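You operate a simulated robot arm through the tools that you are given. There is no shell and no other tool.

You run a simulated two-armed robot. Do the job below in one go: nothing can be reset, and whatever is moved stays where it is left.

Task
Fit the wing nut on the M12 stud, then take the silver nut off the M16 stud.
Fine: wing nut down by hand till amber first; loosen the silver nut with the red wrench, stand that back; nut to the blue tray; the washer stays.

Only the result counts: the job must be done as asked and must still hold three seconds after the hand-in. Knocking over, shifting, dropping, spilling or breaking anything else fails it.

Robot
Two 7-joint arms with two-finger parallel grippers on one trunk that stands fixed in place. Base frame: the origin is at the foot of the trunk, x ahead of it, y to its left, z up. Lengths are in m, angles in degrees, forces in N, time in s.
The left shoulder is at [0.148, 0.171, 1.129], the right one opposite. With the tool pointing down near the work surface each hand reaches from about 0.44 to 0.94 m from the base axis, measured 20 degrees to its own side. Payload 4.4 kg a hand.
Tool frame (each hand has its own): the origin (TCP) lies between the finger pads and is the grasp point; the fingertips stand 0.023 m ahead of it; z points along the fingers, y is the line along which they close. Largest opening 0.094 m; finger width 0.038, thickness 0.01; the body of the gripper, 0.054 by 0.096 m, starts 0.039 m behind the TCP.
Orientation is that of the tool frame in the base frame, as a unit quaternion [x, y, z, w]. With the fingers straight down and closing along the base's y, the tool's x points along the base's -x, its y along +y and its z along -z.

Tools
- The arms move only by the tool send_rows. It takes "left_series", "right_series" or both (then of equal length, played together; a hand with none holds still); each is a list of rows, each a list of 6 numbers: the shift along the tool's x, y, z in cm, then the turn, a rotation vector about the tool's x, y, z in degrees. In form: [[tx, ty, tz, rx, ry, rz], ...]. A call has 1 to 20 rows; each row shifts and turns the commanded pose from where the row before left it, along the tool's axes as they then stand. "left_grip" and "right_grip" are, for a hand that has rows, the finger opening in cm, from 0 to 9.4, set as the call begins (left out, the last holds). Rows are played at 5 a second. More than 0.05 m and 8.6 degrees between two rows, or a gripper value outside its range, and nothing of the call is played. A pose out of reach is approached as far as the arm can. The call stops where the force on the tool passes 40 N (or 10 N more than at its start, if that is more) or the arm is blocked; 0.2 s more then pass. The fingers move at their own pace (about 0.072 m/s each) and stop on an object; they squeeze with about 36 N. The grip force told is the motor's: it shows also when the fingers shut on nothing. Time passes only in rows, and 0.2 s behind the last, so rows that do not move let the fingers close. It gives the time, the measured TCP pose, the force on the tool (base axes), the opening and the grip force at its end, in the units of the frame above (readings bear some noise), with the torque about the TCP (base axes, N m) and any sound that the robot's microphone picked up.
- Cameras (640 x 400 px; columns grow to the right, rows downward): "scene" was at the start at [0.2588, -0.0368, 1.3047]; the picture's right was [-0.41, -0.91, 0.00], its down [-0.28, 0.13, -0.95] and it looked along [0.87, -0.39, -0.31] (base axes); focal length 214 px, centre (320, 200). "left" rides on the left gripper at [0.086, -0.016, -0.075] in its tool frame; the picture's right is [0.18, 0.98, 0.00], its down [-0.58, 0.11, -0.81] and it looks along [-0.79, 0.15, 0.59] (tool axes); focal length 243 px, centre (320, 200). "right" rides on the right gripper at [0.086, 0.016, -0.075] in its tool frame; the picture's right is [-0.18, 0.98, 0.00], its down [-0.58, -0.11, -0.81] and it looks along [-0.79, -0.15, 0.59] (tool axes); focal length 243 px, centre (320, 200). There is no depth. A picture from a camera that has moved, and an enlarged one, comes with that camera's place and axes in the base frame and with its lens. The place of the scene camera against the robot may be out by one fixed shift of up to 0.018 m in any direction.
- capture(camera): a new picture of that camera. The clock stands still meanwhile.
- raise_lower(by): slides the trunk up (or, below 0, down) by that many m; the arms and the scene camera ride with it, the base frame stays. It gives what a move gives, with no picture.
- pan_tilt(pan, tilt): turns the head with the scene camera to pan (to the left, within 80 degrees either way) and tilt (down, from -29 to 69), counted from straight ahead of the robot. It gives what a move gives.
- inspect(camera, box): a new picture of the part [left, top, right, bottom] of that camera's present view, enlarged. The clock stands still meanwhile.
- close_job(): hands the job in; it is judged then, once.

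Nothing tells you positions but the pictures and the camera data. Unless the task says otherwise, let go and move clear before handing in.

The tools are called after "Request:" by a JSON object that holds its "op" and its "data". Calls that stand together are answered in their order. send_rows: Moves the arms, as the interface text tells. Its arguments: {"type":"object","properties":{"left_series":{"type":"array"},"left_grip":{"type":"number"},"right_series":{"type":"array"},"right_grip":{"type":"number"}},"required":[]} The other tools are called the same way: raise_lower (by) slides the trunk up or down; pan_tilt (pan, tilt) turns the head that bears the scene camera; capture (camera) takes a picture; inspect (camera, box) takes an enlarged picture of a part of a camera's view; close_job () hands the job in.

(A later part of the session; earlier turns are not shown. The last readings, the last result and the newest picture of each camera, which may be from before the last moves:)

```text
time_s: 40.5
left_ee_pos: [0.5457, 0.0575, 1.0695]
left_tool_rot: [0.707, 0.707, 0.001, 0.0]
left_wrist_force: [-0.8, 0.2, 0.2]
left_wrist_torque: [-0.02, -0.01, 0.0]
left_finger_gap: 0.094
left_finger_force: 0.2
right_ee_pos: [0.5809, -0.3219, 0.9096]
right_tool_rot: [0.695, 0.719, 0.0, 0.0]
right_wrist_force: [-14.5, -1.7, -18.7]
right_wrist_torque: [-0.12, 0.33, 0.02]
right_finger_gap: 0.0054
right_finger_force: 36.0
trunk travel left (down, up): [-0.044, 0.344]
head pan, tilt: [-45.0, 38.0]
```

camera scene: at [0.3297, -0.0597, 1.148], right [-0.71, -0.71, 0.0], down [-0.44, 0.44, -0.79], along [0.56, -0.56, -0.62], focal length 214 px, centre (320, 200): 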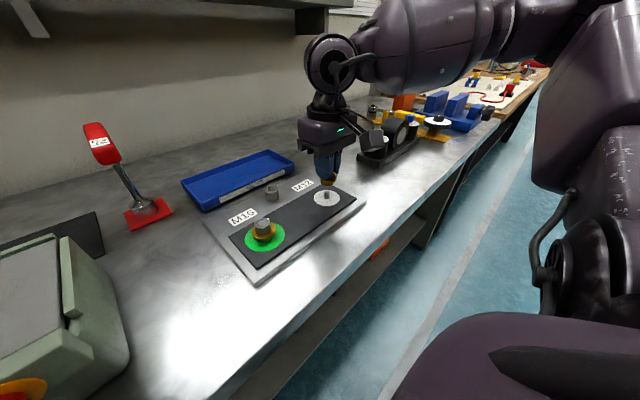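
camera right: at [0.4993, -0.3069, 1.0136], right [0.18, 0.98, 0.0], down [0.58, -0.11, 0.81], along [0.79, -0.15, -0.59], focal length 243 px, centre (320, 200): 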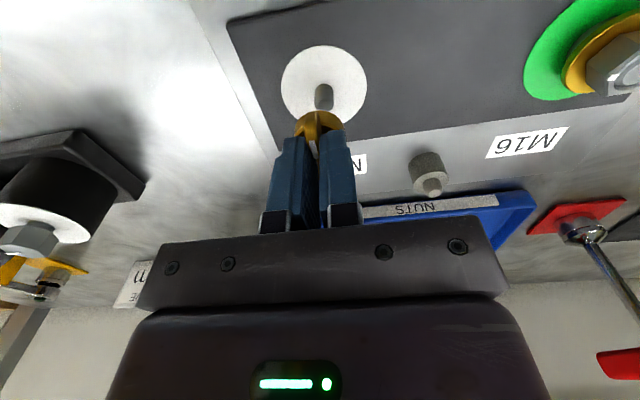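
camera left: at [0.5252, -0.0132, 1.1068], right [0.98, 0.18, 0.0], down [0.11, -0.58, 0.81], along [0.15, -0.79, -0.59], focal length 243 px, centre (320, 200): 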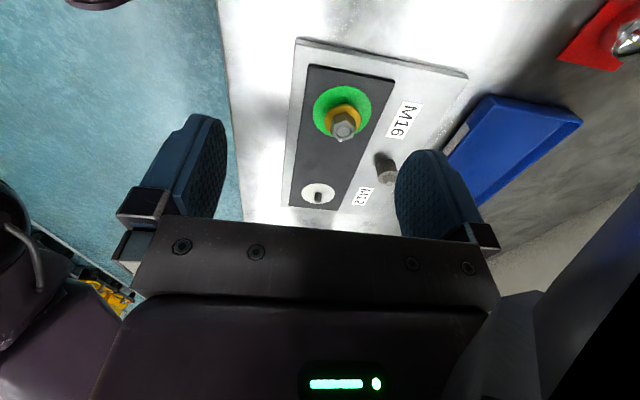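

I'll let it settle a moment to read steady forces.

Request:
{"op": "send_rows", "data": {"right_series": [[0, -0.05, 0.1, 0, 0, 0], [0, 0, 0, 0, 0, 0], [0, 0, 0, 0, 0, 0], [0, 0, 0, 0, 0, 0]]}}

```text
time_s: 41.5
left_ee_pos: [0.546, 0.0582, 1.0698]
left_tool_rot: [0.707, 0.708, 0.0, 0.0]
left_wrist_force: [0.2, 0.2, -0.1]
left_wrist_torque: [-0.01, 0.01, 0.02]
left_finger_gap: 0.0942
left_finger_force: 0.1
right_ee_pos: [0.5792, -0.3205, 0.9096]
right_tool_rot: [0.695, 0.719, 0.0, 0.001]
right_wrist_force: [-4.6, -4.6, -4.1]
right_wrist_torque: [-0.2, 0.15, 0.02]
right_finger_gap: 0.0051
right_finger_force: 36.5
trunk travel left (down, up): [-0.044, 0.344]
head pan, tilt: [-45.0, 38.0]
```

Forces are down to about 5 N. I'll keep turning clockwise in chunks, checking forces.

Request:
{"op": "send_rows", "data": {"right_series": [[0, 0, 0.01, 0, 0, 8], [0, 0, 0.01, 0, 0, 8], [0, 0, 0.01, 0, 0, 8], [0, 0, 0.005, 0, 0, 8], [0, 0, 0.005, 0, 0, 8], [0, 0, 0, 0, 0, 0], [0, 0, 0, 0, 0, 0]]}}

```text
time_s: 43.1
left_ee_pos: [0.5453, 0.0571, 1.0689]
left_tool_rot: [0.707, 0.707, 0.0, -0.001]
left_wrist_force: [-0.1, 1.1, -0.5]
left_wrist_torque: [0.02, 0.01, 0.01]
left_finger_gap: 0.0938
left_finger_force: 0.2
right_ee_pos: [0.5791, -0.3218, 0.9082]
right_tool_rot: [0.899, 0.438, 0.0, -0.001]
right_wrist_force: [0.0, -4.2, -4.9]
right_wrist_torque: [-0.15, -0.01, 0.01]
right_finger_gap: 0.005
right_finger_force: 36.0
trunk travel left (down, up): [-0.044, 0.344]
head pan, tilt: [-45.0, 38.0]
```

Now at 128° with small forces. Continuing another 40°.

Request:
{"op": "send_rows", "data": {"right_series": [[0, 0, 0.01, 0, 0, 8], [0, 0, 0.01, 0, 0, 8], [0, 0, 0.01, 0, 0, 8], [0, 0, 0.01, 0, 0, 8], [0, 0, 0.01, 0, 0, 8], [0, 0, 0, 0, 0, 0], [0, 0, 0, 0, 0, 0]]}}

Request:
{"op": "inspect", "data": {"camera": "scene", "box": [312, 164, 352, 204]}}

Request:
{"op": "capture", "data": {"camera": "scene"}}

```text
time_s: 44.7
left_ee_pos: [0.5467, 0.0576, 1.0696]
left_tool_rot: [0.707, 0.707, 0.0, 0.0]
left_wrist_force: [0.2, -0.6, -0.6]
left_wrist_torque: [-0.01, -0.01, -0.01]
left_finger_gap: 0.0938
left_finger_force: 0.1
right_ee_pos: [0.5786, -0.3199, 0.9075]
right_tool_rot: [0.994, 0.105, -0.001, 0.0]
right_wrist_force: [-7.8, -1.6, -10.4]
right_wrist_torque: [-0.04, 0.26, 0.01]
right_finger_gap: 0.0051
right_finger_force: 36.1
trunk travel left (down, up): [-0.044, 0.344]
head pan, tilt: [-45.0, 38.0]
```

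```text
10.00 times, centred on (332, 184) of scene
camera zoom: at [0.3298, -0.0601, 1.1479], right [-0.71, -0.71, 0.0], down [-0.44, 0.44, -0.79], along [0.56, -0.56, -0.62], focal length 2145 px, centre (200, 360)
```

zoom: 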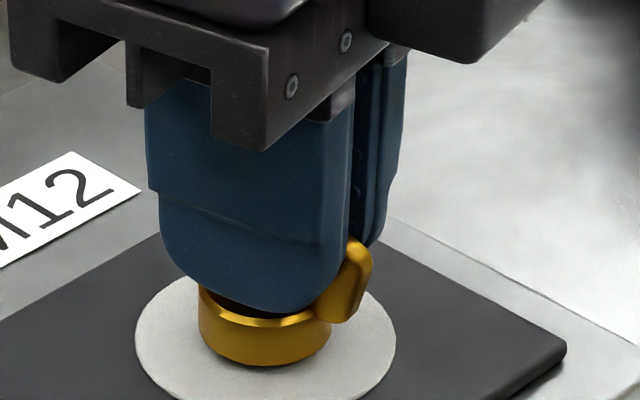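

```text
taken
camera scene: at [0.3298, -0.0601, 1.1479], right [-0.71, -0.71, 0.0], down [-0.44, 0.44, -0.79], along [0.56, -0.56, -0.62], focal length 214 px, centre (320, 200)
```

scene: 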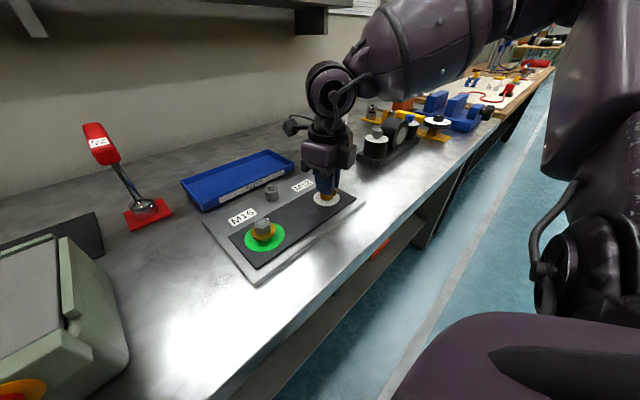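

The nut has come down to within about 2 mm of the ring. I'll continue in smaller steps and watch the ring's colour.

Request:
{"op": "send_rows", "data": {"right_series": [[0, 0, 0.05, 0, 0, 0], [0, 0, 0.02, 0, 0, 6], [0, 0, 0.02, 0, 0, 6], [0, 0, 0.02, 0, 0, 6], [0, 0, 0, 0, 0, 0]]}}

Request:
{"op": "inspect", "data": {"camera": "scene", "box": [312, 164, 352, 204]}}

```text
time_s: 45.9
left_ee_pos: [0.5451, 0.058, 1.0693]
left_tool_rot: [0.708, 0.706, -0.001, -0.001]
left_wrist_force: [0.5, 0.4, -0.1]
left_wrist_torque: [-0.04, 0.0, 0.01]
left_finger_gap: 0.0939
left_finger_force: 0.1
right_ee_pos: [0.5801, -0.3209, 0.9057]
right_tool_rot: [0.999, -0.053, -0.001, 0.0]
right_wrist_force: [-17.1, 6.6, -12.9]
right_wrist_torque: [0.18, 0.63, 0.33]
right_finger_gap: 0.005
right_finger_force: 35.7
trunk travel left (down, up): [-0.044, 0.344]
head pan, tilt: [-45.0, 38.0]
```

```text
10.00 times, centred on (332, 184) of scene
camera zoom: at [0.3292, -0.0596, 1.1481], right [-0.71, -0.71, 0.0], down [-0.43, 0.44, -0.79], along [0.56, -0.56, -0.62], focal length 2145 px, centre (200, 360)
```

zoom: 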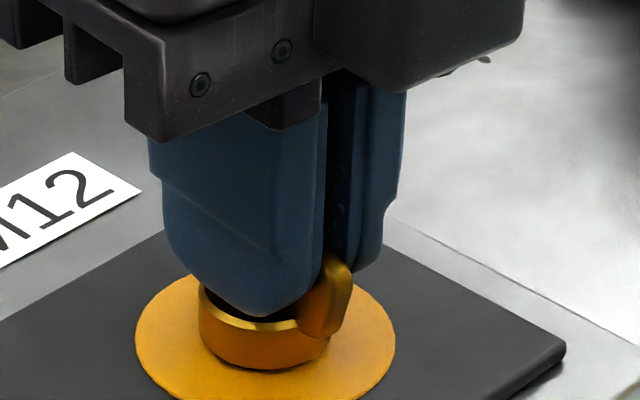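

The ring has turned amber, so the wing nut is hand-tight; I stop turning here. I'll ease the side loads slightly, then open the fingers.

Request:
{"op": "send_rows", "data": {"right_series": [[-0.1, -0.03, 0.08, 0, 0, 0], [0, 0, 0, 0, 0, 0], [0, 0, 0, 0, 0, 0]]}}

Request:
{"op": "inspect", "data": {"camera": "scene", "box": [312, 164, 352, 204]}}

```text
time_s: 46.7
left_ee_pos: [0.545, 0.0585, 1.0708]
left_tool_rot: [0.707, 0.707, 0.001, 0.0]
left_wrist_force: [0.2, -0.1, 0.8]
left_wrist_torque: [0.0, 0.04, -0.02]
left_finger_gap: 0.094
left_finger_force: 0.0
right_ee_pos: [0.5791, -0.3202, 0.9071]
right_tool_rot: [0.999, -0.052, 0.002, 0.0]
right_wrist_force: [-6.4, -6.6, -4.1]
right_wrist_torque: [-0.16, 0.24, 0.27]
right_finger_gap: 0.005
right_finger_force: 36.5
trunk travel left (down, up): [-0.044, 0.344]
head pan, tilt: [-45.0, 38.0]
```

```text
10.00 times, centred on (332, 184) of scene
camera zoom: at [0.3293, -0.0604, 1.1482], right [-0.71, -0.71, 0.0], down [-0.44, 0.44, -0.79], along [0.56, -0.56, -0.62], focal length 2145 px, centre (200, 360)
```

zoom: 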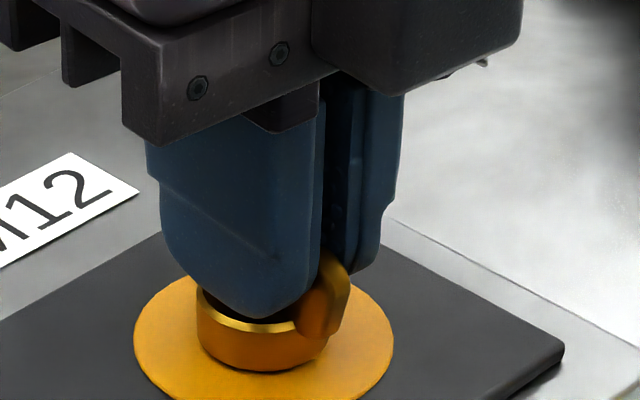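

Still amber with lower loads. Opening the fingers to release the wings.

Request:
{"op": "send_rows", "data": {"right_grip": 4.0, "right_series": [[0, 0, 0, 0, 0, 0], [0, 0, 0, 0, 0, 0], [0, 0, 0, 0, 0, 0]]}}

Request:
{"op": "inspect", "data": {"camera": "scene", "box": [312, 164, 352, 204]}}

```text
time_s: 47.5
left_ee_pos: [0.5464, 0.0588, 1.0698]
left_tool_rot: [0.707, 0.707, 0.0, 0.0]
left_wrist_force: [0.6, -1.1, -0.4]
left_wrist_torque: [0.0, 0.0, 0.0]
left_finger_gap: 0.0943
left_finger_force: 0.1
right_ee_pos: [0.578, -0.3198, 0.9055]
right_tool_rot: [0.999, -0.053, 0.0, 0.0]
right_wrist_force: [0.8, 0.3, 1.1]
right_wrist_torque: [0.01, -0.02, -0.01]
right_finger_gap: 0.04
right_finger_force: 0.0
trunk travel left (down, up): [-0.044, 0.344]
head pan, tilt: [-45.0, 38.0]
```

```text
10.00 times, centred on (332, 184) of scene
camera zoom: at [0.3297, -0.0597, 1.1481], right [-0.71, -0.71, 0.0], down [-0.44, 0.44, -0.79], along [0.56, -0.56, -0.62], focal length 2145 px, centre (200, 360)
```

zoom: 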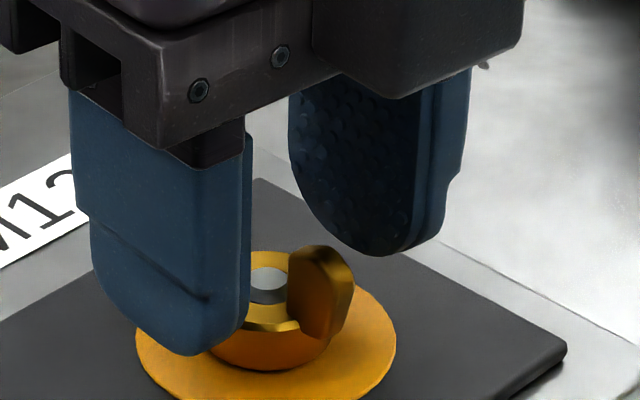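

The wing nut is on, ring amber, and the fingers are clear. I'll raise the hand straight up and unwind the wrist.

Request:
{"op": "send_rows", "data": {"right_series": [[0, 0, -2, 0, 0, 0], [0, 0, -3, 0, 0, 0], [0, 0, -4, 0, 0, 0], [0, 0, -4, 0, 0, 0], [0, 0, 0, 0, 0, -8.2], [0, 0, 0, 0, 0, -8.2], [0, 0, 0, 0, 0, -8.2], [0, 0, 0, 0, 0, -8.2], [0, 0, 0, 0, 0, -8.2], [0, 0, 0, 0, 0, -8.2], [0, 0, 0, 0, 0, -8.2], [0, 0, 0, 0, 0, -8.2], [0, 0, 0, 0, 0, -8.2], [0, 0, 0, 0, 0, -8.2], [0, 0, 0, 0, 0, -8.2], [0, 0, 0, 0, 0, 0]]}}

Request:
{"op": "capture", "data": {"camera": "scene"}}

Request:
{"op": "inspect", "data": {"camera": "scene", "box": [200, 150, 370, 290]}}

```text
time_s: 50.9
left_ee_pos: [0.5453, 0.058, 1.0693]
left_tool_rot: [0.707, 0.707, -0.001, 0.0]
left_wrist_force: [1.0, -0.9, -0.9]
left_wrist_torque: [0.0, -0.02, 0.0]
left_finger_gap: 0.0939
left_finger_force: 0.0
right_ee_pos: [0.5781, -0.3196, 1.0369]
right_tool_rot: [0.741, 0.671, 0.001, 0.0]
right_wrist_force: [0.3, -0.4, -0.3]
right_wrist_torque: [0.02, 0.0, 0.02]
right_finger_gap: 0.0402
right_finger_force: 0.1
trunk travel left (down, up): [-0.044, 0.344]
head pan, tilt: [-45.0, 38.0]
```

```text
taken
camera scene: at [0.3296, -0.0597, 1.1481], right [-0.71, -0.71, 0.0], down [-0.44, 0.44, -0.79], along [0.56, -0.56, -0.62], focal length 214 px, centre (320, 200)
```

scene: 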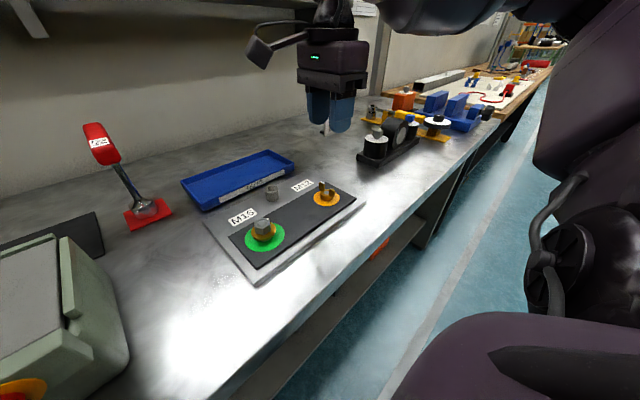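

```text
2.86 times, centred on (285, 220) of scene
camera zoom: at [0.3296, -0.0597, 1.1481], right [-0.71, -0.71, 0.0], down [-0.44, 0.44, -0.79], along [0.56, -0.56, -0.62], focal length 613 px, centre (420, 143)
```

zoom: 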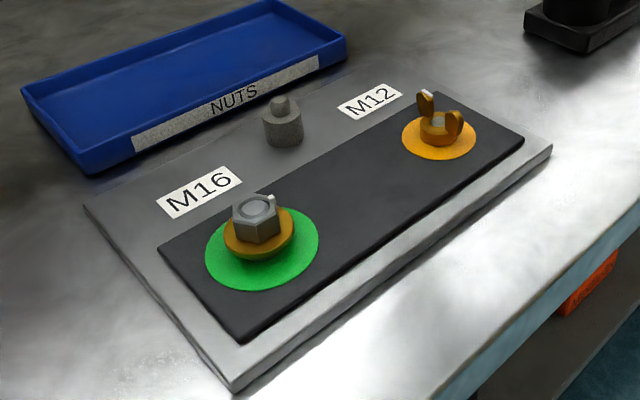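

M12 ring is amber and the wing nut sits well. Next is the wrench: I'll move the left hand well out of the way, unwind the right wrist to 0° and open the fingers.

Request:
{"op": "send_rows", "data": {"right_grip": 9.0, "right_series": [[0, 0, -1, 0, 0, -8], [0, 0, -1, 0, 0, -8], [0, 0, -1, 0, 0, -8], [0, 0, -1, 0, 0, -8], [0, 0, -1, 0, 0, -8], [0, 0, -1, 0, 0, -8], [0, 0, 0, 0, 0, -8], [0, 0, 0, 0, 0, -8], [0, 0, 0, 0, 0, -8], [0, 0, 0, 0, 0, -8], [0, 0, 0, 0, 0, -8], [0, 0, 0, 0, 0, -7.8], [0, 0, 0, 0, 0, 0]], "left_series": [[3.5, -1.1, -2, 0, 0, 0], [3.5, -1.1, -2, 0, 0, 0], [3.5, -1.1, -2, 0, 0, 0], [3.5, -1.1, -2, 0, 0, 0], [0, 0, 0, 0, 0, 0], [0, 0, 0, 0, 0, 0], [0, 0, 0, 0, 0, 0], [0, 0, 0, 0, 0, 0], [0, 0, 0, 0, 0, 0], [0, 0, 0, 0, 0, 0], [0, 0, 0, 0, 0, 0], [0, 0, 0, 0, 0, 0], [0, 0, 0, 0, 0, 0]]}}

Request:
{"op": "pan_tilt", "data": {"pan": -10, "tilt": 25}}

Request:
{"op": "capture", "data": {"camera": "scene"}}

```text
time_s: 53.7
left_ee_pos: [0.4925, 0.1884, 1.1477]
left_tool_rot: [0.706, 0.709, -0.001, 0.001]
left_wrist_force: [0.4, 0.4, 0.2]
left_wrist_torque: [0.04, 0.02, -0.01]
left_finger_gap: 0.0941
left_finger_force: 0.0
left hand out of reach, approached as far as the arm can: row 4
right_ee_pos: [0.5778, -0.321, 1.096]
right_tool_rot: [-0.001, 1.0, -0.001, 0.0]
right_wrist_force: [0.5, 0.1, 0.0]
right_wrist_torque: [0.04, 0.0, -0.02]
right_finger_gap: 0.0901
right_finger_force: 0.1
trunk travel left (down, up): [-0.044, 0.344]
head pan, tilt: [-45.0, 38.0]
```

```text
time_s: 54.8
left_ee_pos: [0.4921, 0.1889, 1.1465]
left_tool_rot: [0.705, 0.709, -0.001, 0.001]
left_wrist_force: [0.0, 0.7, 0.4]
left_wrist_torque: [0.02, -0.01, -0.01]
left_finger_gap: 0.0939
left_finger_force: 0.2
right_ee_pos: [0.5783, -0.3204, 1.0959]
right_tool_rot: [0.001, 1.0, 0.0, 0.0]
right_wrist_force: [-0.1, -0.7, -0.5]
right_wrist_torque: [-0.03, 0.02, -0.02]
right_finger_gap: 0.0901
right_finger_force: 0.1
trunk travel left (down, up): [-0.044, 0.344]
head pan, tilt: [-10.0, 25.0]
```

```text
taken
camera scene: at [0.3594, -0.0148, 1.1683], right [-0.17, -0.98, 0.0], down [-0.42, 0.07, -0.91], along [0.89, -0.16, -0.42], focal length 214 px, centre (320, 200)
```

scene: 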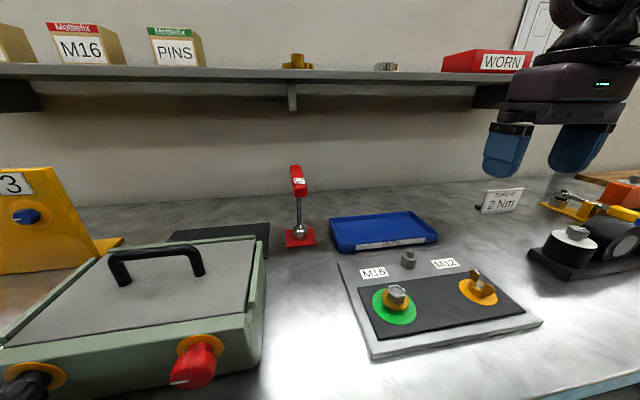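

The shelf's front edge is around x ≈ 0.90, z ≈ 1.21–1.23, so I'll keep wrist movements modest there. Moving the right hand to a pre-grasp position in front of the wrench.

Request:
{"op": "send_rows", "data": {"right_series": [[-1.75, 3.93, 0, 0, 0, 0], [-1.75, 3.93, 0, 0, 0, 0], [-1.75, 3.93, 0, 0, 0, 0], [-1.75, 3.93, 0, 0, 0, 0], [-1.75, 3.93, 0, 0, 0, 0], [-1.75, 3.93, 0, 0, 0, 0], [-1.75, 3.93, 0, 0, 0, 0], [0, 0, 0, 0, 0, 0]]}}

Request:
{"op": "capture", "data": {"camera": "right"}}

Request:
{"op": "capture", "data": {"camera": "scene"}}

```text
time_s: 56.5
left_ee_pos: [0.4933, 0.1876, 1.1479]
left_tool_rot: [0.706, 0.708, -0.001, 0.001]
left_wrist_force: [0.5, -0.2, -0.7]
left_wrist_torque: [-0.02, 0.04, 0.01]
left_finger_gap: 0.094
left_finger_force: 0.1
right_ee_pos: [0.6658, -0.1321, 1.0952]
right_tool_rot: [0.0, 1.0, 0.0, 0.0]
right_wrist_force: [-0.6, 0.1, 0.2]
right_wrist_torque: [-0.03, -0.02, -0.02]
right_finger_gap: 0.0898
right_finger_force: 0.2
right hand out of reach, approached as far as the arm can: row 5, 6, 7
trunk travel left (down, up): [-0.044, 0.344]
head pan, tilt: [-10.0, 25.0]
```

```text
taken
camera right: at [0.5827, -0.1153, 1.1683], right [0.18, 0.98, 0.0], down [0.58, -0.11, 0.81], along [0.79, -0.15, -0.59], focal length 243 px, centre (320, 200)
```

right: 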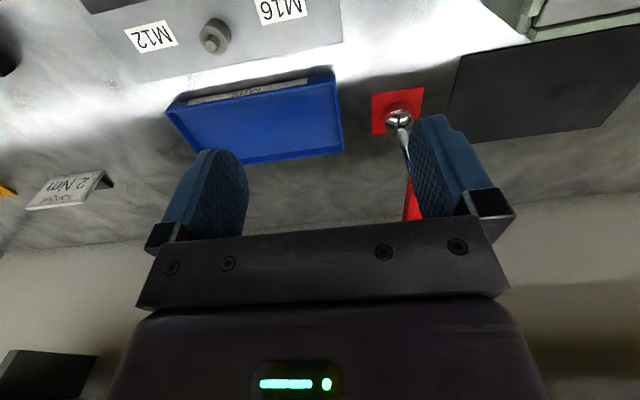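

```text
taken
camera scene: at [0.3597, -0.0148, 1.1682], right [-0.17, -0.98, 0.0], down [-0.42, 0.07, -0.91], along [0.89, -0.16, -0.42], focal length 214 px, centre (320, 200)
```

scene: 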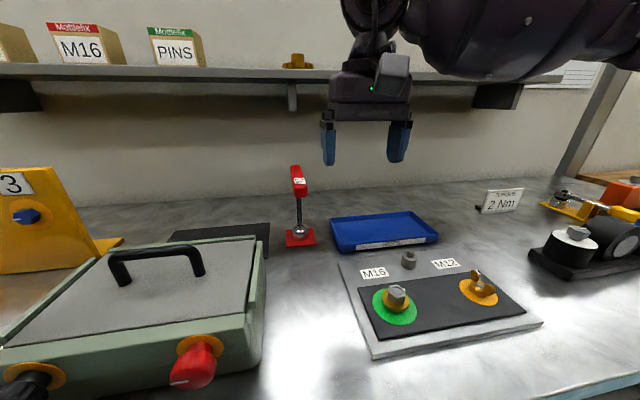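

The right arm cannot come that far to the left, so the left arm will handle the wrench. I'll move the right hand back out to its own side and unwind the left wrist.

Request:
{"op": "send_rows", "data": {"right_series": [[1.2, -3.5, 0, 0, 0, 0], [1.2, -3.5, 0, 0, 0, 0], [1.2, -3.5, 0, 0, 0, 0], [1.2, -3.5, 0, 0, 0, 0], [1.2, -3.5, 0, 0, 0, 0], [1.2, -3.5, 0, 0, 0, 0], [1.2, -3.5, 0, 0, 0, 0], [1.2, -3.5, 0, 0, 0, 0], [0, 0, 0, 0, 0, 0], [0, 0, 0, 0, 0, 0], [0, 0, 0, 0, 0, 0], [0, 0, 0, 0, 0, 0]], "left_series": [[0, 0, 0, 0, 0, -8.2], [0, 0, 0, 0, 0, -8.2], [0, 0, 0, 0, 0, -8.2], [0, 0, 0, 0, 0, -8.2], [0, 0, 0, 0, 0, -8.2], [0, 0, 0, 0, 0, -8.2], [0, 0, 0, 0, 0, -8.2], [0, 0, 0, 0, 0, -8.2], [0, 0, 0, 0, 0, -8.2], [0, 0, 0, 0, 0, -8.2], [0, 0, 0, 0, 0, -8.0], [0, 0, 0, 0, 0, 0]]}}

```text
time_s: 59.1
left_ee_pos: [0.4885, 0.1881, 1.147]
left_tool_rot: [-0.001, 1.0, 0.0, 0.0]
left_wrist_force: [-1.1, -0.2, 0.5]
left_wrist_torque: [0.03, 0.01, 0.0]
left_finger_gap: 0.0938
left_finger_force: 0.1
right_ee_pos: [0.5694, -0.4136, 1.0957]
right_tool_rot: [0.0, 1.0, 0.0, 0.0]
right_wrist_force: [1.1, -0.5, 1.0]
right_wrist_torque: [0.01, 0.0, -0.01]
right_finger_gap: 0.0901
right_finger_force: 0.1
trunk travel left (down, up): [-0.044, 0.344]
head pan, tilt: [-10.0, 25.0]
```

Now moving the left hand to a pre-grasp position in front of the wrench.

Request:
{"op": "send_rows", "data": {"left_series": [[-2.65, -2.91, 0.71, 0, 0, 0], [-2.65, -2.91, 0.71, 0, 0, 0], [-2.65, -2.91, 0.71, 0, 0, 0], [-2.65, -2.91, 0.71, 0, 0, 0], [-2.65, -2.91, 0.71, 0, 0, 0], [-2.65, -2.91, 0.71, 0, 0, 0], [-2.65, -2.91, 0.71, 0, 0, 0], [-2.65, -2.91, 0.71, 0, 0, 0], [0, 0, 0, 0, 0, 0]]}}

Request:
{"op": "capture", "data": {"camera": "left"}}

Request:
{"op": "capture", "data": {"camera": "scene"}}

```text
time_s: 61.1
left_ee_pos: [0.703, -0.0455, 1.0918]
left_tool_rot: [0.0, 1.0, 0.001, 0.001]
left_wrist_force: [0.2, 0.1, 0.8]
left_wrist_torque: [0.05, 0.0, 0.0]
left_finger_gap: 0.0941
left_finger_force: 0.1
right_ee_pos: [0.5677, -0.4144, 1.0958]
right_tool_rot: [0.0, 1.0, 0.001, 0.0]
right_wrist_force: [0.4, -0.2, 0.3]
right_wrist_torque: [0.01, 0.05, -0.03]
right_finger_gap: 0.09
right_finger_force: 0.1
trunk travel left (down, up): [-0.044, 0.344]
head pan, tilt: [-10.0, 25.0]
```

```text
taken
camera left: at [0.6158, -0.0611, 1.1658], right [-0.18, 0.98, 0.0], down [0.58, 0.11, 0.81], along [0.79, 0.15, -0.59], focal length 243 px, centre (320, 200)
```

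left: 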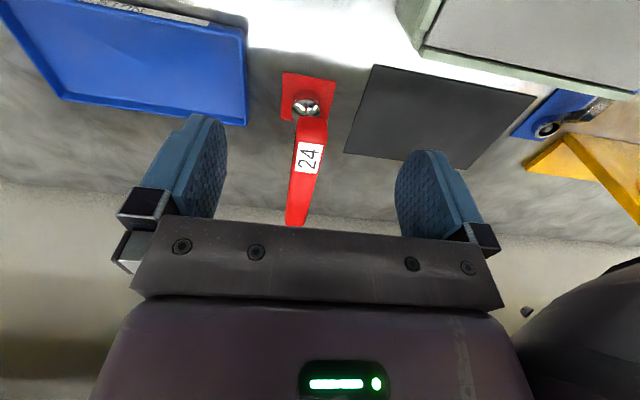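

```text
taken
camera scene: at [0.359, -0.0149, 1.1686], right [-0.17, -0.98, 0.0], down [-0.42, 0.07, -0.91], along [0.89, -0.16, -0.42], focal length 214 px, centre (320, 200)
```

scene: 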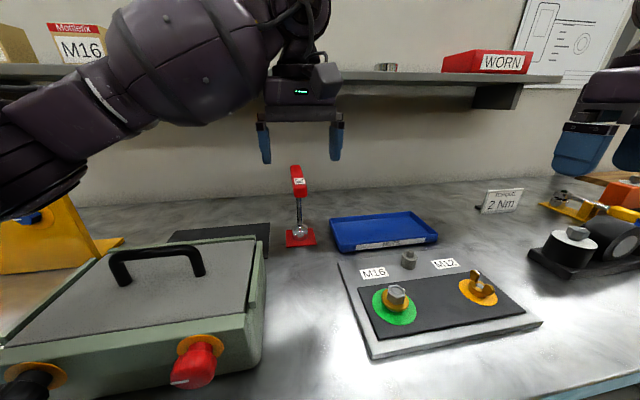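

The left arm reaches here. I'll advance over the wrench at z ≈ 1.06 and look closely.

Request:
{"op": "send_rows", "data": {"left_series": [[-3.5, 0, 1, 0, 0, 0], [-3.5, 0, 1, 0, 0, 0], [-3, 0, 1, 0, 0, 0], [0, 0, 0, 0, 0, 0]]}}

Request:
{"op": "capture", "data": {"camera": "left"}}

Request:
{"op": "inspect", "data": {"camera": "scene", "box": [240, 80, 400, 260]}}

```text
time_s: 62.1
left_ee_pos: [0.8005, -0.0423, 1.0633]
left_tool_rot: [0.0, 1.0, 0.0, 0.001]
left_wrist_force: [-0.3, -0.9, 0.1]
left_wrist_torque: [0.02, -0.03, -0.03]
left_finger_gap: 0.0939
left_finger_force: 0.1
right_ee_pos: [0.5678, -0.4138, 1.0959]
right_tool_rot: [0.0, 1.0, 0.0, 0.0]
right_wrist_force: [-1.2, -0.2, 0.1]
right_wrist_torque: [-0.03, -0.05, 0.01]
right_finger_gap: 0.09
right_finger_force: 0.1
trunk travel left (down, up): [-0.044, 0.344]
head pan, tilt: [-10.0, 25.0]
```

```text
taken
camera left: at [0.7137, -0.0574, 1.1373], right [-0.18, 0.98, 0.0], down [0.58, 0.11, 0.81], along [0.79, 0.15, -0.59], focal length 243 px, centre (320, 200)
```

left: 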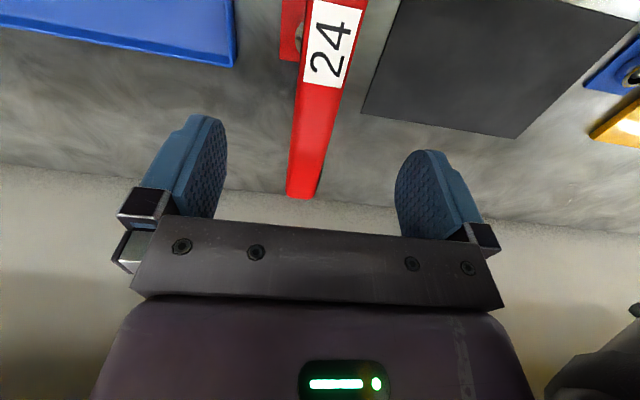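

```text
2.22 times, centred on (320, 170) of scene
camera zoom: at [0.3591, -0.0146, 1.1686], right [-0.17, -0.98, 0.0], down [-0.42, 0.07, -0.91], along [0.89, -0.16, -0.42], focal length 477 px, centre (320, 267)
```

zoom: 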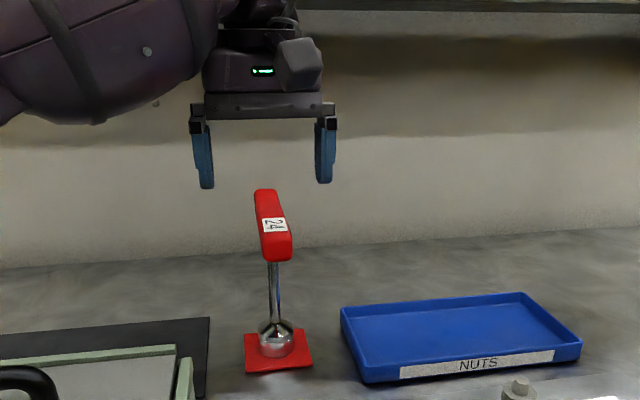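

The handle runs parallel to x, centred under the hand. I'll move 1 cm forward to sit over the shank, then descend around the bar.

Request:
{"op": "send_rows", "data": {"left_series": [[-1.0, 0, 1.5, 0, 0, 0], [0, 0, 2, 0, 0, 0], [0, 0, 2, 0, 0, 0], [0, 0, 1.5, 0, 0, 0], [0, 0, 0, 0, 0, 0]]}}

Request:
{"op": "capture", "data": {"camera": "left"}}

Request:
{"op": "inspect", "data": {"camera": "scene", "box": [240, 80, 400, 260]}}

```text
time_s: 63.4
left_ee_pos: [0.8098, -0.0457, 0.9919]
left_tool_rot: [0.001, 1.0, 0.0, 0.0]
left_wrist_force: [-0.2, 0.1, 0.0]
left_wrist_torque: [0.01, 0.01, -0.02]
left_finger_gap: 0.094
left_finger_force: 0.1
right_ee_pos: [0.568, -0.414, 1.0956]
right_tool_rot: [0.0, 1.0, 0.0, -0.001]
right_wrist_force: [-0.7, 0.0, 0.2]
right_wrist_torque: [-0.02, 0.05, -0.02]
right_finger_gap: 0.0902
right_finger_force: 0.0
trunk travel left (down, up): [-0.044, 0.344]
head pan, tilt: [-10.0, 25.0]
```

```text
taken
camera left: at [0.7225, -0.0597, 1.0659], right [-0.18, 0.98, 0.0], down [0.58, 0.11, 0.81], along [0.79, 0.15, -0.59], focal length 243 px, centre (320, 200)
```

left: 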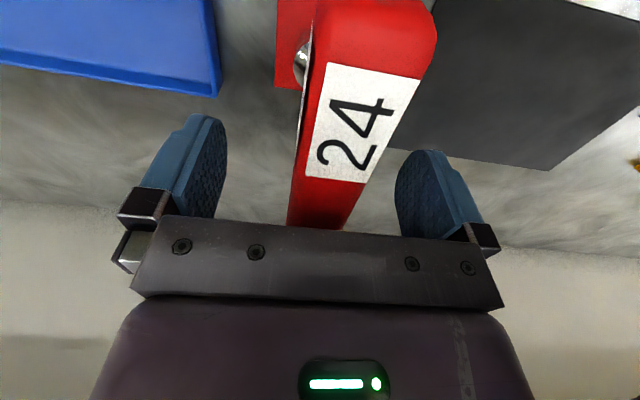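

```text
2.22 times, centred on (320, 170) of scene
camera zoom: at [0.3593, -0.0147, 1.1685], right [-0.17, -0.98, 0.0], down [-0.42, 0.07, -0.91], along [0.89, -0.16, -0.42], focal length 477 px, centre (320, 267)
```

zoom: 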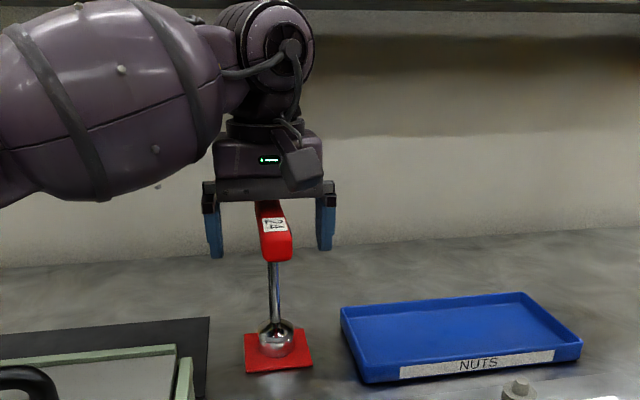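

The bar's top is at z ≈ 1.016 by parallax, so I'll rise 1 cm to centre the pads on it and close.

Request:
{"op": "send_rows", "data": {"left_series": [[0, 0, -1.0, 0, 0, 0], [0, 0, 0, 0, 0, 0]]}}

Request:
{"op": "send_rows", "data": {"left_grip": 0, "left_series": [[0, 0, 0, 0, 0, 0], [0, 0, 0, 0, 0, 0], [0, 0, 0, 0, 0, 0], [0, 0, 0, 0, 0, 0], [0, 0, 0, 0, 0, 0]]}}

Request:
{"op": "inspect", "data": {"camera": "scene", "box": [240, 80, 400, 260]}}

Request:
{"op": "capture", "data": {"camera": "left"}}

```text
time_s: 64.0
left_ee_pos: [0.8106, -0.0435, 1.0002]
left_tool_rot: [0.001, 1.0, 0.0, 0.0]
left_wrist_force: [0.1, 1.1, 0.2]
left_wrist_torque: [-0.01, -0.02, -0.03]
left_finger_gap: 0.094
left_finger_force: 0.1
right_ee_pos: [0.5686, -0.414, 1.0953]
right_tool_rot: [0.0, 1.0, 0.0, 0.0]
right_wrist_force: [-0.9, 0.5, -0.2]
right_wrist_torque: [0.02, 0.01, 0.03]
right_finger_gap: 0.0899
right_finger_force: 0.1
trunk travel left (down, up): [-0.044, 0.344]
head pan, tilt: [-10.0, 25.0]
```

```text
time_s: 65.2
left_ee_pos: [0.8103, -0.0447, 1.0]
left_tool_rot: [0.0, 1.0, 0.0, 0.0]
left_wrist_force: [0.3, -1.1, 0.8]
left_wrist_torque: [-0.11, -0.04, 0.01]
left_finger_gap: 0.0258
left_finger_force: 36.5
right_ee_pos: [0.5677, -0.4143, 1.0954]
right_tool_rot: [-0.001, 1.0, 0.0, 0.0]
right_wrist_force: [0.1, -0.1, 0.0]
right_wrist_torque: [-0.02, 0.0, 0.0]
right_finger_gap: 0.09
right_finger_force: 0.0
trunk travel left (down, up): [-0.044, 0.344]
head pan, tilt: [-10.0, 25.0]
```

```text
2.22 times, centred on (320, 170) of scene
camera zoom: at [0.3594, -0.0148, 1.1684], right [-0.17, -0.98, 0.0], down [-0.42, 0.07, -0.91], along [0.89, -0.16, -0.42], focal length 477 px, centre (320, 267)
```

zoom: 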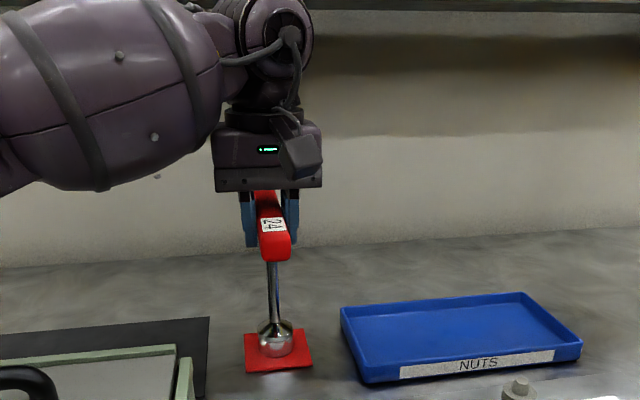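

```text
taken
camera left: at [0.7232, -0.0592, 1.0747], right [-0.18, 0.98, 0.0], down [0.58, 0.11, 0.81], along [0.79, 0.15, -0.59], focal length 243 px, centre (320, 200)
```

left: 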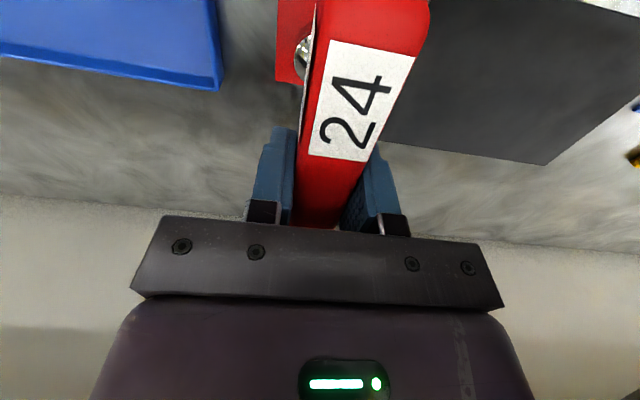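

The bar is gripped (25.8 mm, 36 N). I'll lift 3 cm gently and check.

Request:
{"op": "send_rows", "data": {"left_series": [[0, 0, -1, 0, 0, 0], [0, 0, -1, 0, 0, 0], [0, 0, -1, 0, 0, 0], [0, 0, 0, 0, 0, 0]]}}

Request:
{"op": "inspect", "data": {"camera": "scene", "box": [240, 80, 400, 260]}}

```text
time_s: 66.2
left_ee_pos: [0.8112, -0.0448, 1.0305]
left_tool_rot: [0.001, 1.0, 0.0, -0.001]
left_wrist_force: [0.3, -0.3, -2.9]
left_wrist_torque: [-0.04, 0.02, 0.03]
left_finger_gap: 0.0257
left_finger_force: 36.2
right_ee_pos: [0.5681, -0.4146, 1.0936]
right_tool_rot: [0.0, 1.0, 0.0, -0.001]
right_wrist_force: [0.0, -0.2, -0.8]
right_wrist_torque: [-0.01, -0.04, -0.03]
right_finger_gap: 0.0899
right_finger_force: 0.1
trunk travel left (down, up): [-0.044, 0.344]
head pan, tilt: [-10.0, 25.0]
```

```text
2.22 times, centred on (320, 170) of scene
camera zoom: at [0.3599, -0.0147, 1.1681], right [-0.17, -0.98, 0.0], down [-0.42, 0.07, -0.91], along [0.89, -0.16, -0.42], focal length 477 px, centre (320, 267)
```

zoom: 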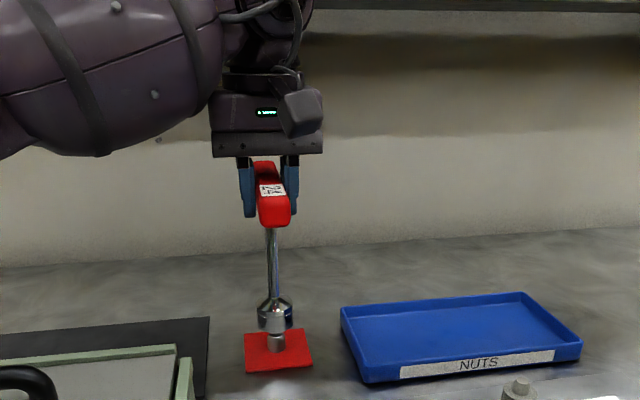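

The wrench is up; its stand has a small peg that fits into the socket, which I need to hit when returning it. I'll now retract toward the robot and raise it clear of everything.

Request:
{"op": "send_rows", "data": {"left_series": [[4, 0, -1.4, 0, 0, 0], [4, 0, -1.4, 0, 0, 0], [4, 0, -1.4, 0, 0, 0], [4, 0, -1.4, 0, 0, 0], [2.0, -3.2, 0, 0, 0, 0], [2.0, -3.2, 0, 0, 0, 0], [2.0, -3.2, 0, 0, 0, 0], [1.0, -2.4, 0, 0, 0, 0], [0, 0, 0, 0, 0, 0]]}}

Request:
{"op": "capture", "data": {"camera": "scene"}}

Request:
{"op": "capture", "data": {"camera": "left"}}

Request:
{"op": "capture", "data": {"camera": "right"}}

```text
time_s: 68.2
left_ee_pos: [0.5819, -0.1688, 1.0849]
left_tool_rot: [0.0, 1.0, 0.0, 0.0]
left_wrist_force: [-1.7, 0.4, -3.6]
left_wrist_torque: [0.01, 0.01, 0.0]
left_finger_gap: 0.0259
left_finger_force: 36.3
right_ee_pos: [0.568, -0.4143, 1.095]
right_tool_rot: [0.001, 1.0, -0.001, -0.001]
right_wrist_force: [-0.4, 0.0, -0.2]
right_wrist_torque: [-0.01, -0.01, 0.02]
right_finger_gap: 0.09
right_finger_force: 0.1
trunk travel left (down, up): [-0.044, 0.344]
head pan, tilt: [-10.0, 25.0]
```

```text
taken
camera scene: at [0.3596, -0.0148, 1.1682], right [-0.17, -0.98, 0.0], down [-0.42, 0.07, -0.91], along [0.89, -0.16, -0.42], focal length 214 px, centre (320, 200)
```

scene: 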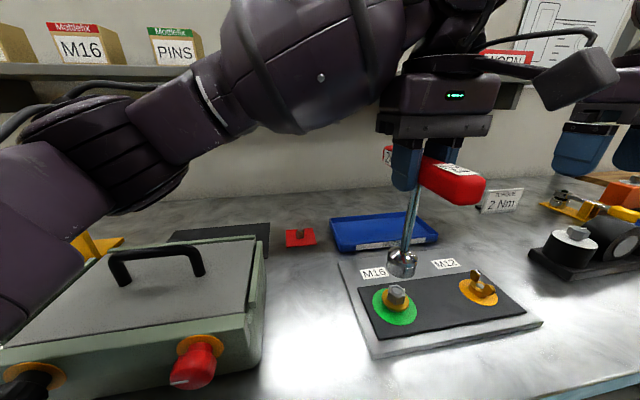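

```text
taken
camera left: at [0.4953, -0.184, 1.1594], right [-0.18, 0.98, 0.0], down [0.58, 0.11, 0.81], along [0.79, 0.15, -0.59], focal length 243 px, centre (320, 200)
```

left: 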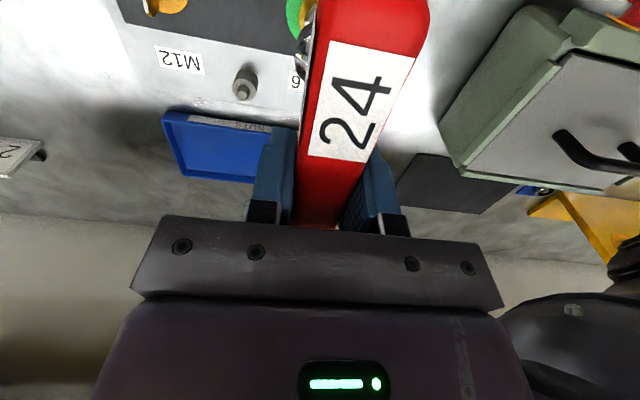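

```text
taken
camera right: at [0.484, -0.3982, 1.1692], right [0.18, 0.98, 0.0], down [0.58, -0.11, 0.81], along [0.79, -0.15, -0.59], focal length 243 px, centre (320, 200)
```

right: 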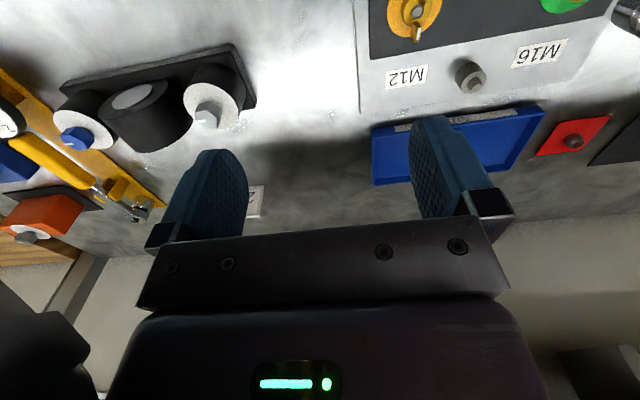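

I need a second viewpoint for aligning the socket. I'll try rotating the right hand counter-clockwise (to look toward +y) where it is.

Request:
{"op": "send_rows", "data": {"right_series": [[0, 0, 0, 0, 0, -8], [0, 0, 0, 0, 0, -8], [0, 0, 0, 0, 0, -8], [0, 0, 0, 0, 0, -8], [0, 0, 0, 0, 0, -8], [0, 0, 0, 0, 0, -8], [0, 0, 0, 0, 0, -8], [0, 0, 0, 0, 0, -8], [0, 0, 0, 0, 0, 0]]}}

Request:
{"op": "capture", "data": {"camera": "right"}}

```text
time_s: 70.2
left_ee_pos: [0.5805, -0.1673, 1.0879]
left_tool_rot: [0.0, 1.0, 0.0, 0.001]
left_wrist_force: [-0.3, -0.6, -2.0]
left_wrist_torque: [-0.02, -0.01, -0.04]
left_finger_gap: 0.0257
left_finger_force: 36.3
right_ee_pos: [0.5301, -0.294, 1.0753]
right_tool_rot: [-0.529, 0.848, -0.001, -0.001]
right_wrist_force: [0.5, 0.2, 0.0]
right_wrist_torque: [-0.03, -0.04, 0.0]
right_finger_gap: 0.0899
right_finger_force: 0.1
right hand out of reach, approached as far as the arm can: row 5, 6, 7, 8
trunk travel left (down, up): [-0.044, 0.344]
head pan, tilt: [-10.0, 25.0]
```

```text
taken
camera right: at [0.4797, -0.3649, 1.1492], right [-0.8, 0.6, 0.0], down [0.35, 0.47, 0.81], along [0.48, 0.65, -0.59], focal length 243 px, centre (320, 200)
```

right: 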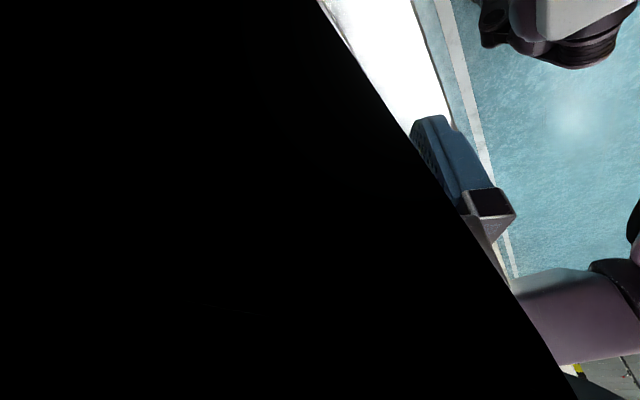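

The right hand slid toward the left hand when it ran out of joint range. I'm checking the scene immediately before doing anything else.

Request:
{"op": "capture", "data": {"camera": "scene"}}

Request:
{"op": "capture", "data": {"camera": "left"}}

```text
taken
camera scene: at [0.3584, -0.0147, 1.1691], right [-0.17, -0.98, 0.0], down [-0.42, 0.07, -0.91], along [0.89, -0.16, -0.42], focal length 214 px, centre (320, 200)
```

scene: 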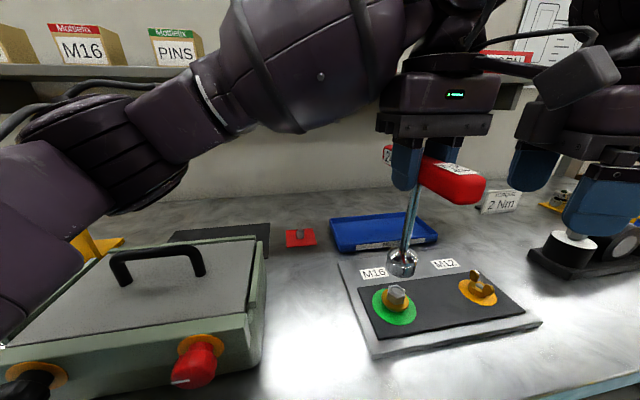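

```text
taken
camera left: at [0.4938, -0.1835, 1.161], right [-0.18, 0.98, 0.0], down [0.58, 0.11, 0.81], along [0.79, 0.15, -0.59], focal length 243 px, centre (320, 200)
```

left: 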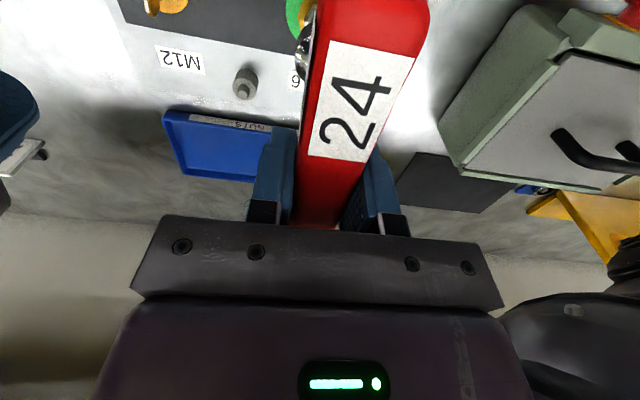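

Nothing was touched, but it is too close. I'll back the right hand out toward -y while unwinding it to 0°.

Request:
{"op": "send_rows", "data": {"right_series": [[1.35, -0.66, 0, 0, 0, 8], [1.24, -0.84, 0, 0, 0, 8], [1.11, -1.0, 0, 0, 0, 8], [0.96, -1.15, 0, 0, 0, 8], [0.79, -1.27, 0, 0, 0, 8], [0.61, -1.37, 0, 0, 0, 8], [0.41, -1.44, 0, 0, 0, 8], [0.21, -1.49, 0, 0, 0, 8], [0, 0, 0, 0, 0, 0]]}}

Request:
{"op": "capture", "data": {"camera": "scene"}}

Request:
{"op": "capture", "data": {"camera": "right"}}

```text
time_s: 72.2
left_ee_pos: [0.5829, -0.1687, 1.0851]
left_tool_rot: [0.0, 1.0, 0.0, 0.0]
left_wrist_force: [0.0, 0.0, -2.7]
left_wrist_torque: [-0.01, 0.0, -0.02]
left_finger_gap: 0.0259
left_finger_force: 35.7
right_ee_pos: [0.5314, -0.4154, 1.0723]
right_tool_rot: [0.001, 1.0, 0.0, -0.001]
right_wrist_force: [0.5, -0.4, 0.0]
right_wrist_torque: [0.03, -0.01, 0.01]
right_finger_gap: 0.0899
right_finger_force: 0.1
trunk travel left (down, up): [-0.044, 0.344]
head pan, tilt: [-10.0, 25.0]
```

```text
taken
camera scene: at [0.3596, -0.0148, 1.1683], right [-0.17, -0.98, 0.0], down [-0.42, 0.07, -0.91], along [0.89, -0.16, -0.42], focal length 214 px, centre (320, 200)
```

scene: 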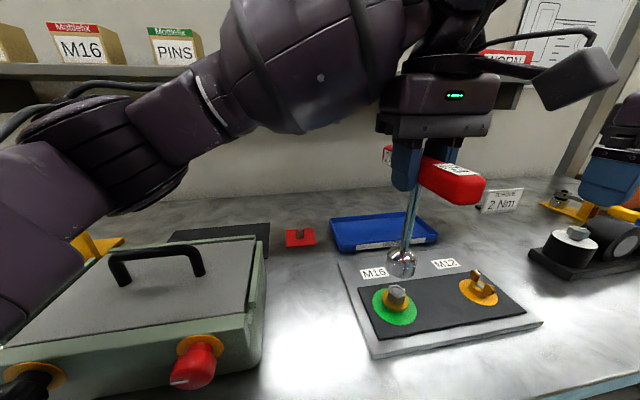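

```text
taken
camera right: at [0.4478, -0.3991, 1.1468], right [0.19, 0.98, 0.0], down [0.58, -0.11, 0.81], along [0.79, -0.15, -0.59], focal length 243 px, centre (320, 200)
```

right: 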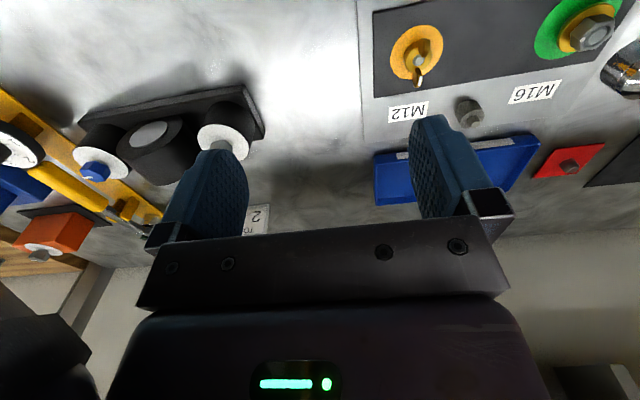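

Clear again. I'll use a gentler camera pose for the right hand: yaw only 30° counter-clockwise, fingers closed so they don't block the view.

Request:
{"op": "send_rows", "data": {"right_grip": 0.5, "right_series": [[1.8, 0.9, 0.5, 0, 0, -7.5], [1.67, 1.13, 0.5, 0, 0, -7.5], [1.51, 1.34, 0.5, 0, 0, -7.5], [1.32, 1.52, 0.5, 0, 0, -7.5], [0, 0, 0, 0, 0, 0]]}}

Request:
{"op": "capture", "data": {"camera": "right"}}

Request:
{"op": "capture", "data": {"camera": "scene"}}

```text
time_s: 73.3
left_ee_pos: [0.5825, -0.1687, 1.086]
left_tool_rot: [0.0, 1.0, 0.0, -0.001]
left_wrist_force: [0.6, -0.5, -3.0]
left_wrist_torque: [-0.01, -0.01, 0.04]
left_finger_gap: 0.0257
left_finger_force: 36.5
right_ee_pos: [0.4592, -0.3786, 1.054]
right_tool_rot: [-0.26, 0.966, 0.0, 0.0]
right_wrist_force: [0.2, -0.6, -0.4]
right_wrist_torque: [0.01, 0.0, 0.0]
right_finger_gap: 0.005
right_finger_force: 0.0
trunk travel left (down, up): [-0.044, 0.344]
head pan, tilt: [-10.0, 25.0]
```

```text
taken
camera right: at [0.3786, -0.4074, 1.1283], right [-0.33, 0.94, 0.0], down [0.56, 0.2, 0.81], along [0.76, 0.27, -0.59], focal length 243 px, centre (320, 200)
```

right: 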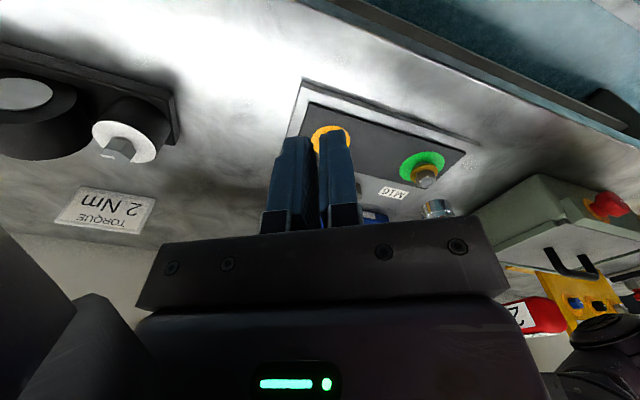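

```text
taken
camera scene: at [0.3596, -0.0148, 1.1683], right [-0.17, -0.98, 0.0], down [-0.42, 0.07, -0.91], along [0.89, -0.16, -0.42], focal length 214 px, centre (320, 200)
```

scene: 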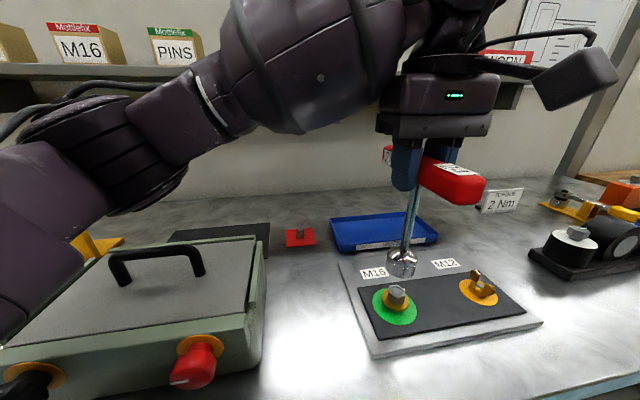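

Both cameras now show the socket and the M16 nut. I'm zooming in on each.

Request:
{"op": "inspect", "data": {"camera": "right", "box": [380, 140, 480, 230]}}

Request:
{"op": "inspect", "data": {"camera": "scene", "box": [360, 230, 440, 330]}}

```text
4.44 times, centred on (430, 185) of right
camera zoom: at [0.3786, -0.4074, 1.1283], right [-0.33, 0.94, 0.0], down [0.56, 0.2, 0.81], along [0.76, 0.27, -0.59], focal length 1078 px, centre (-169, 267)
```

zoom: 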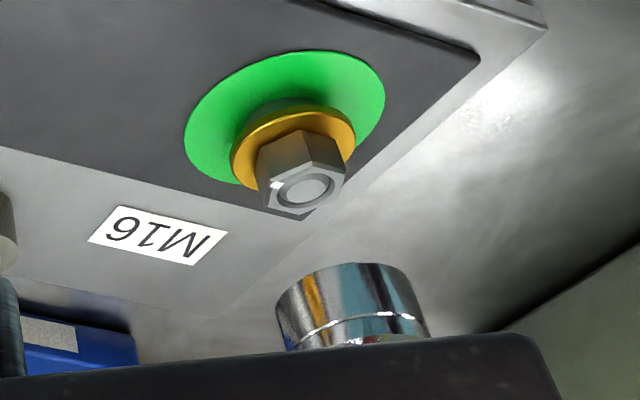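

```text
4.00 times, centred on (400, 280) of scene
camera zoom: at [0.3596, -0.0148, 1.1683], right [-0.17, -0.98, 0.0], down [-0.42, 0.07, -0.91], along [0.89, -0.16, -0.42], focal length 858 px, centre (0, -120)
```

zoom: 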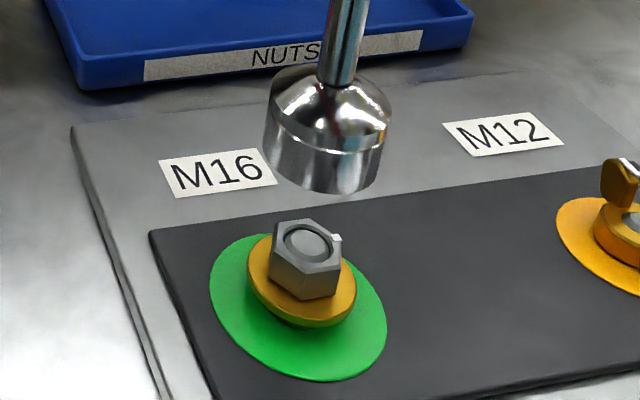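

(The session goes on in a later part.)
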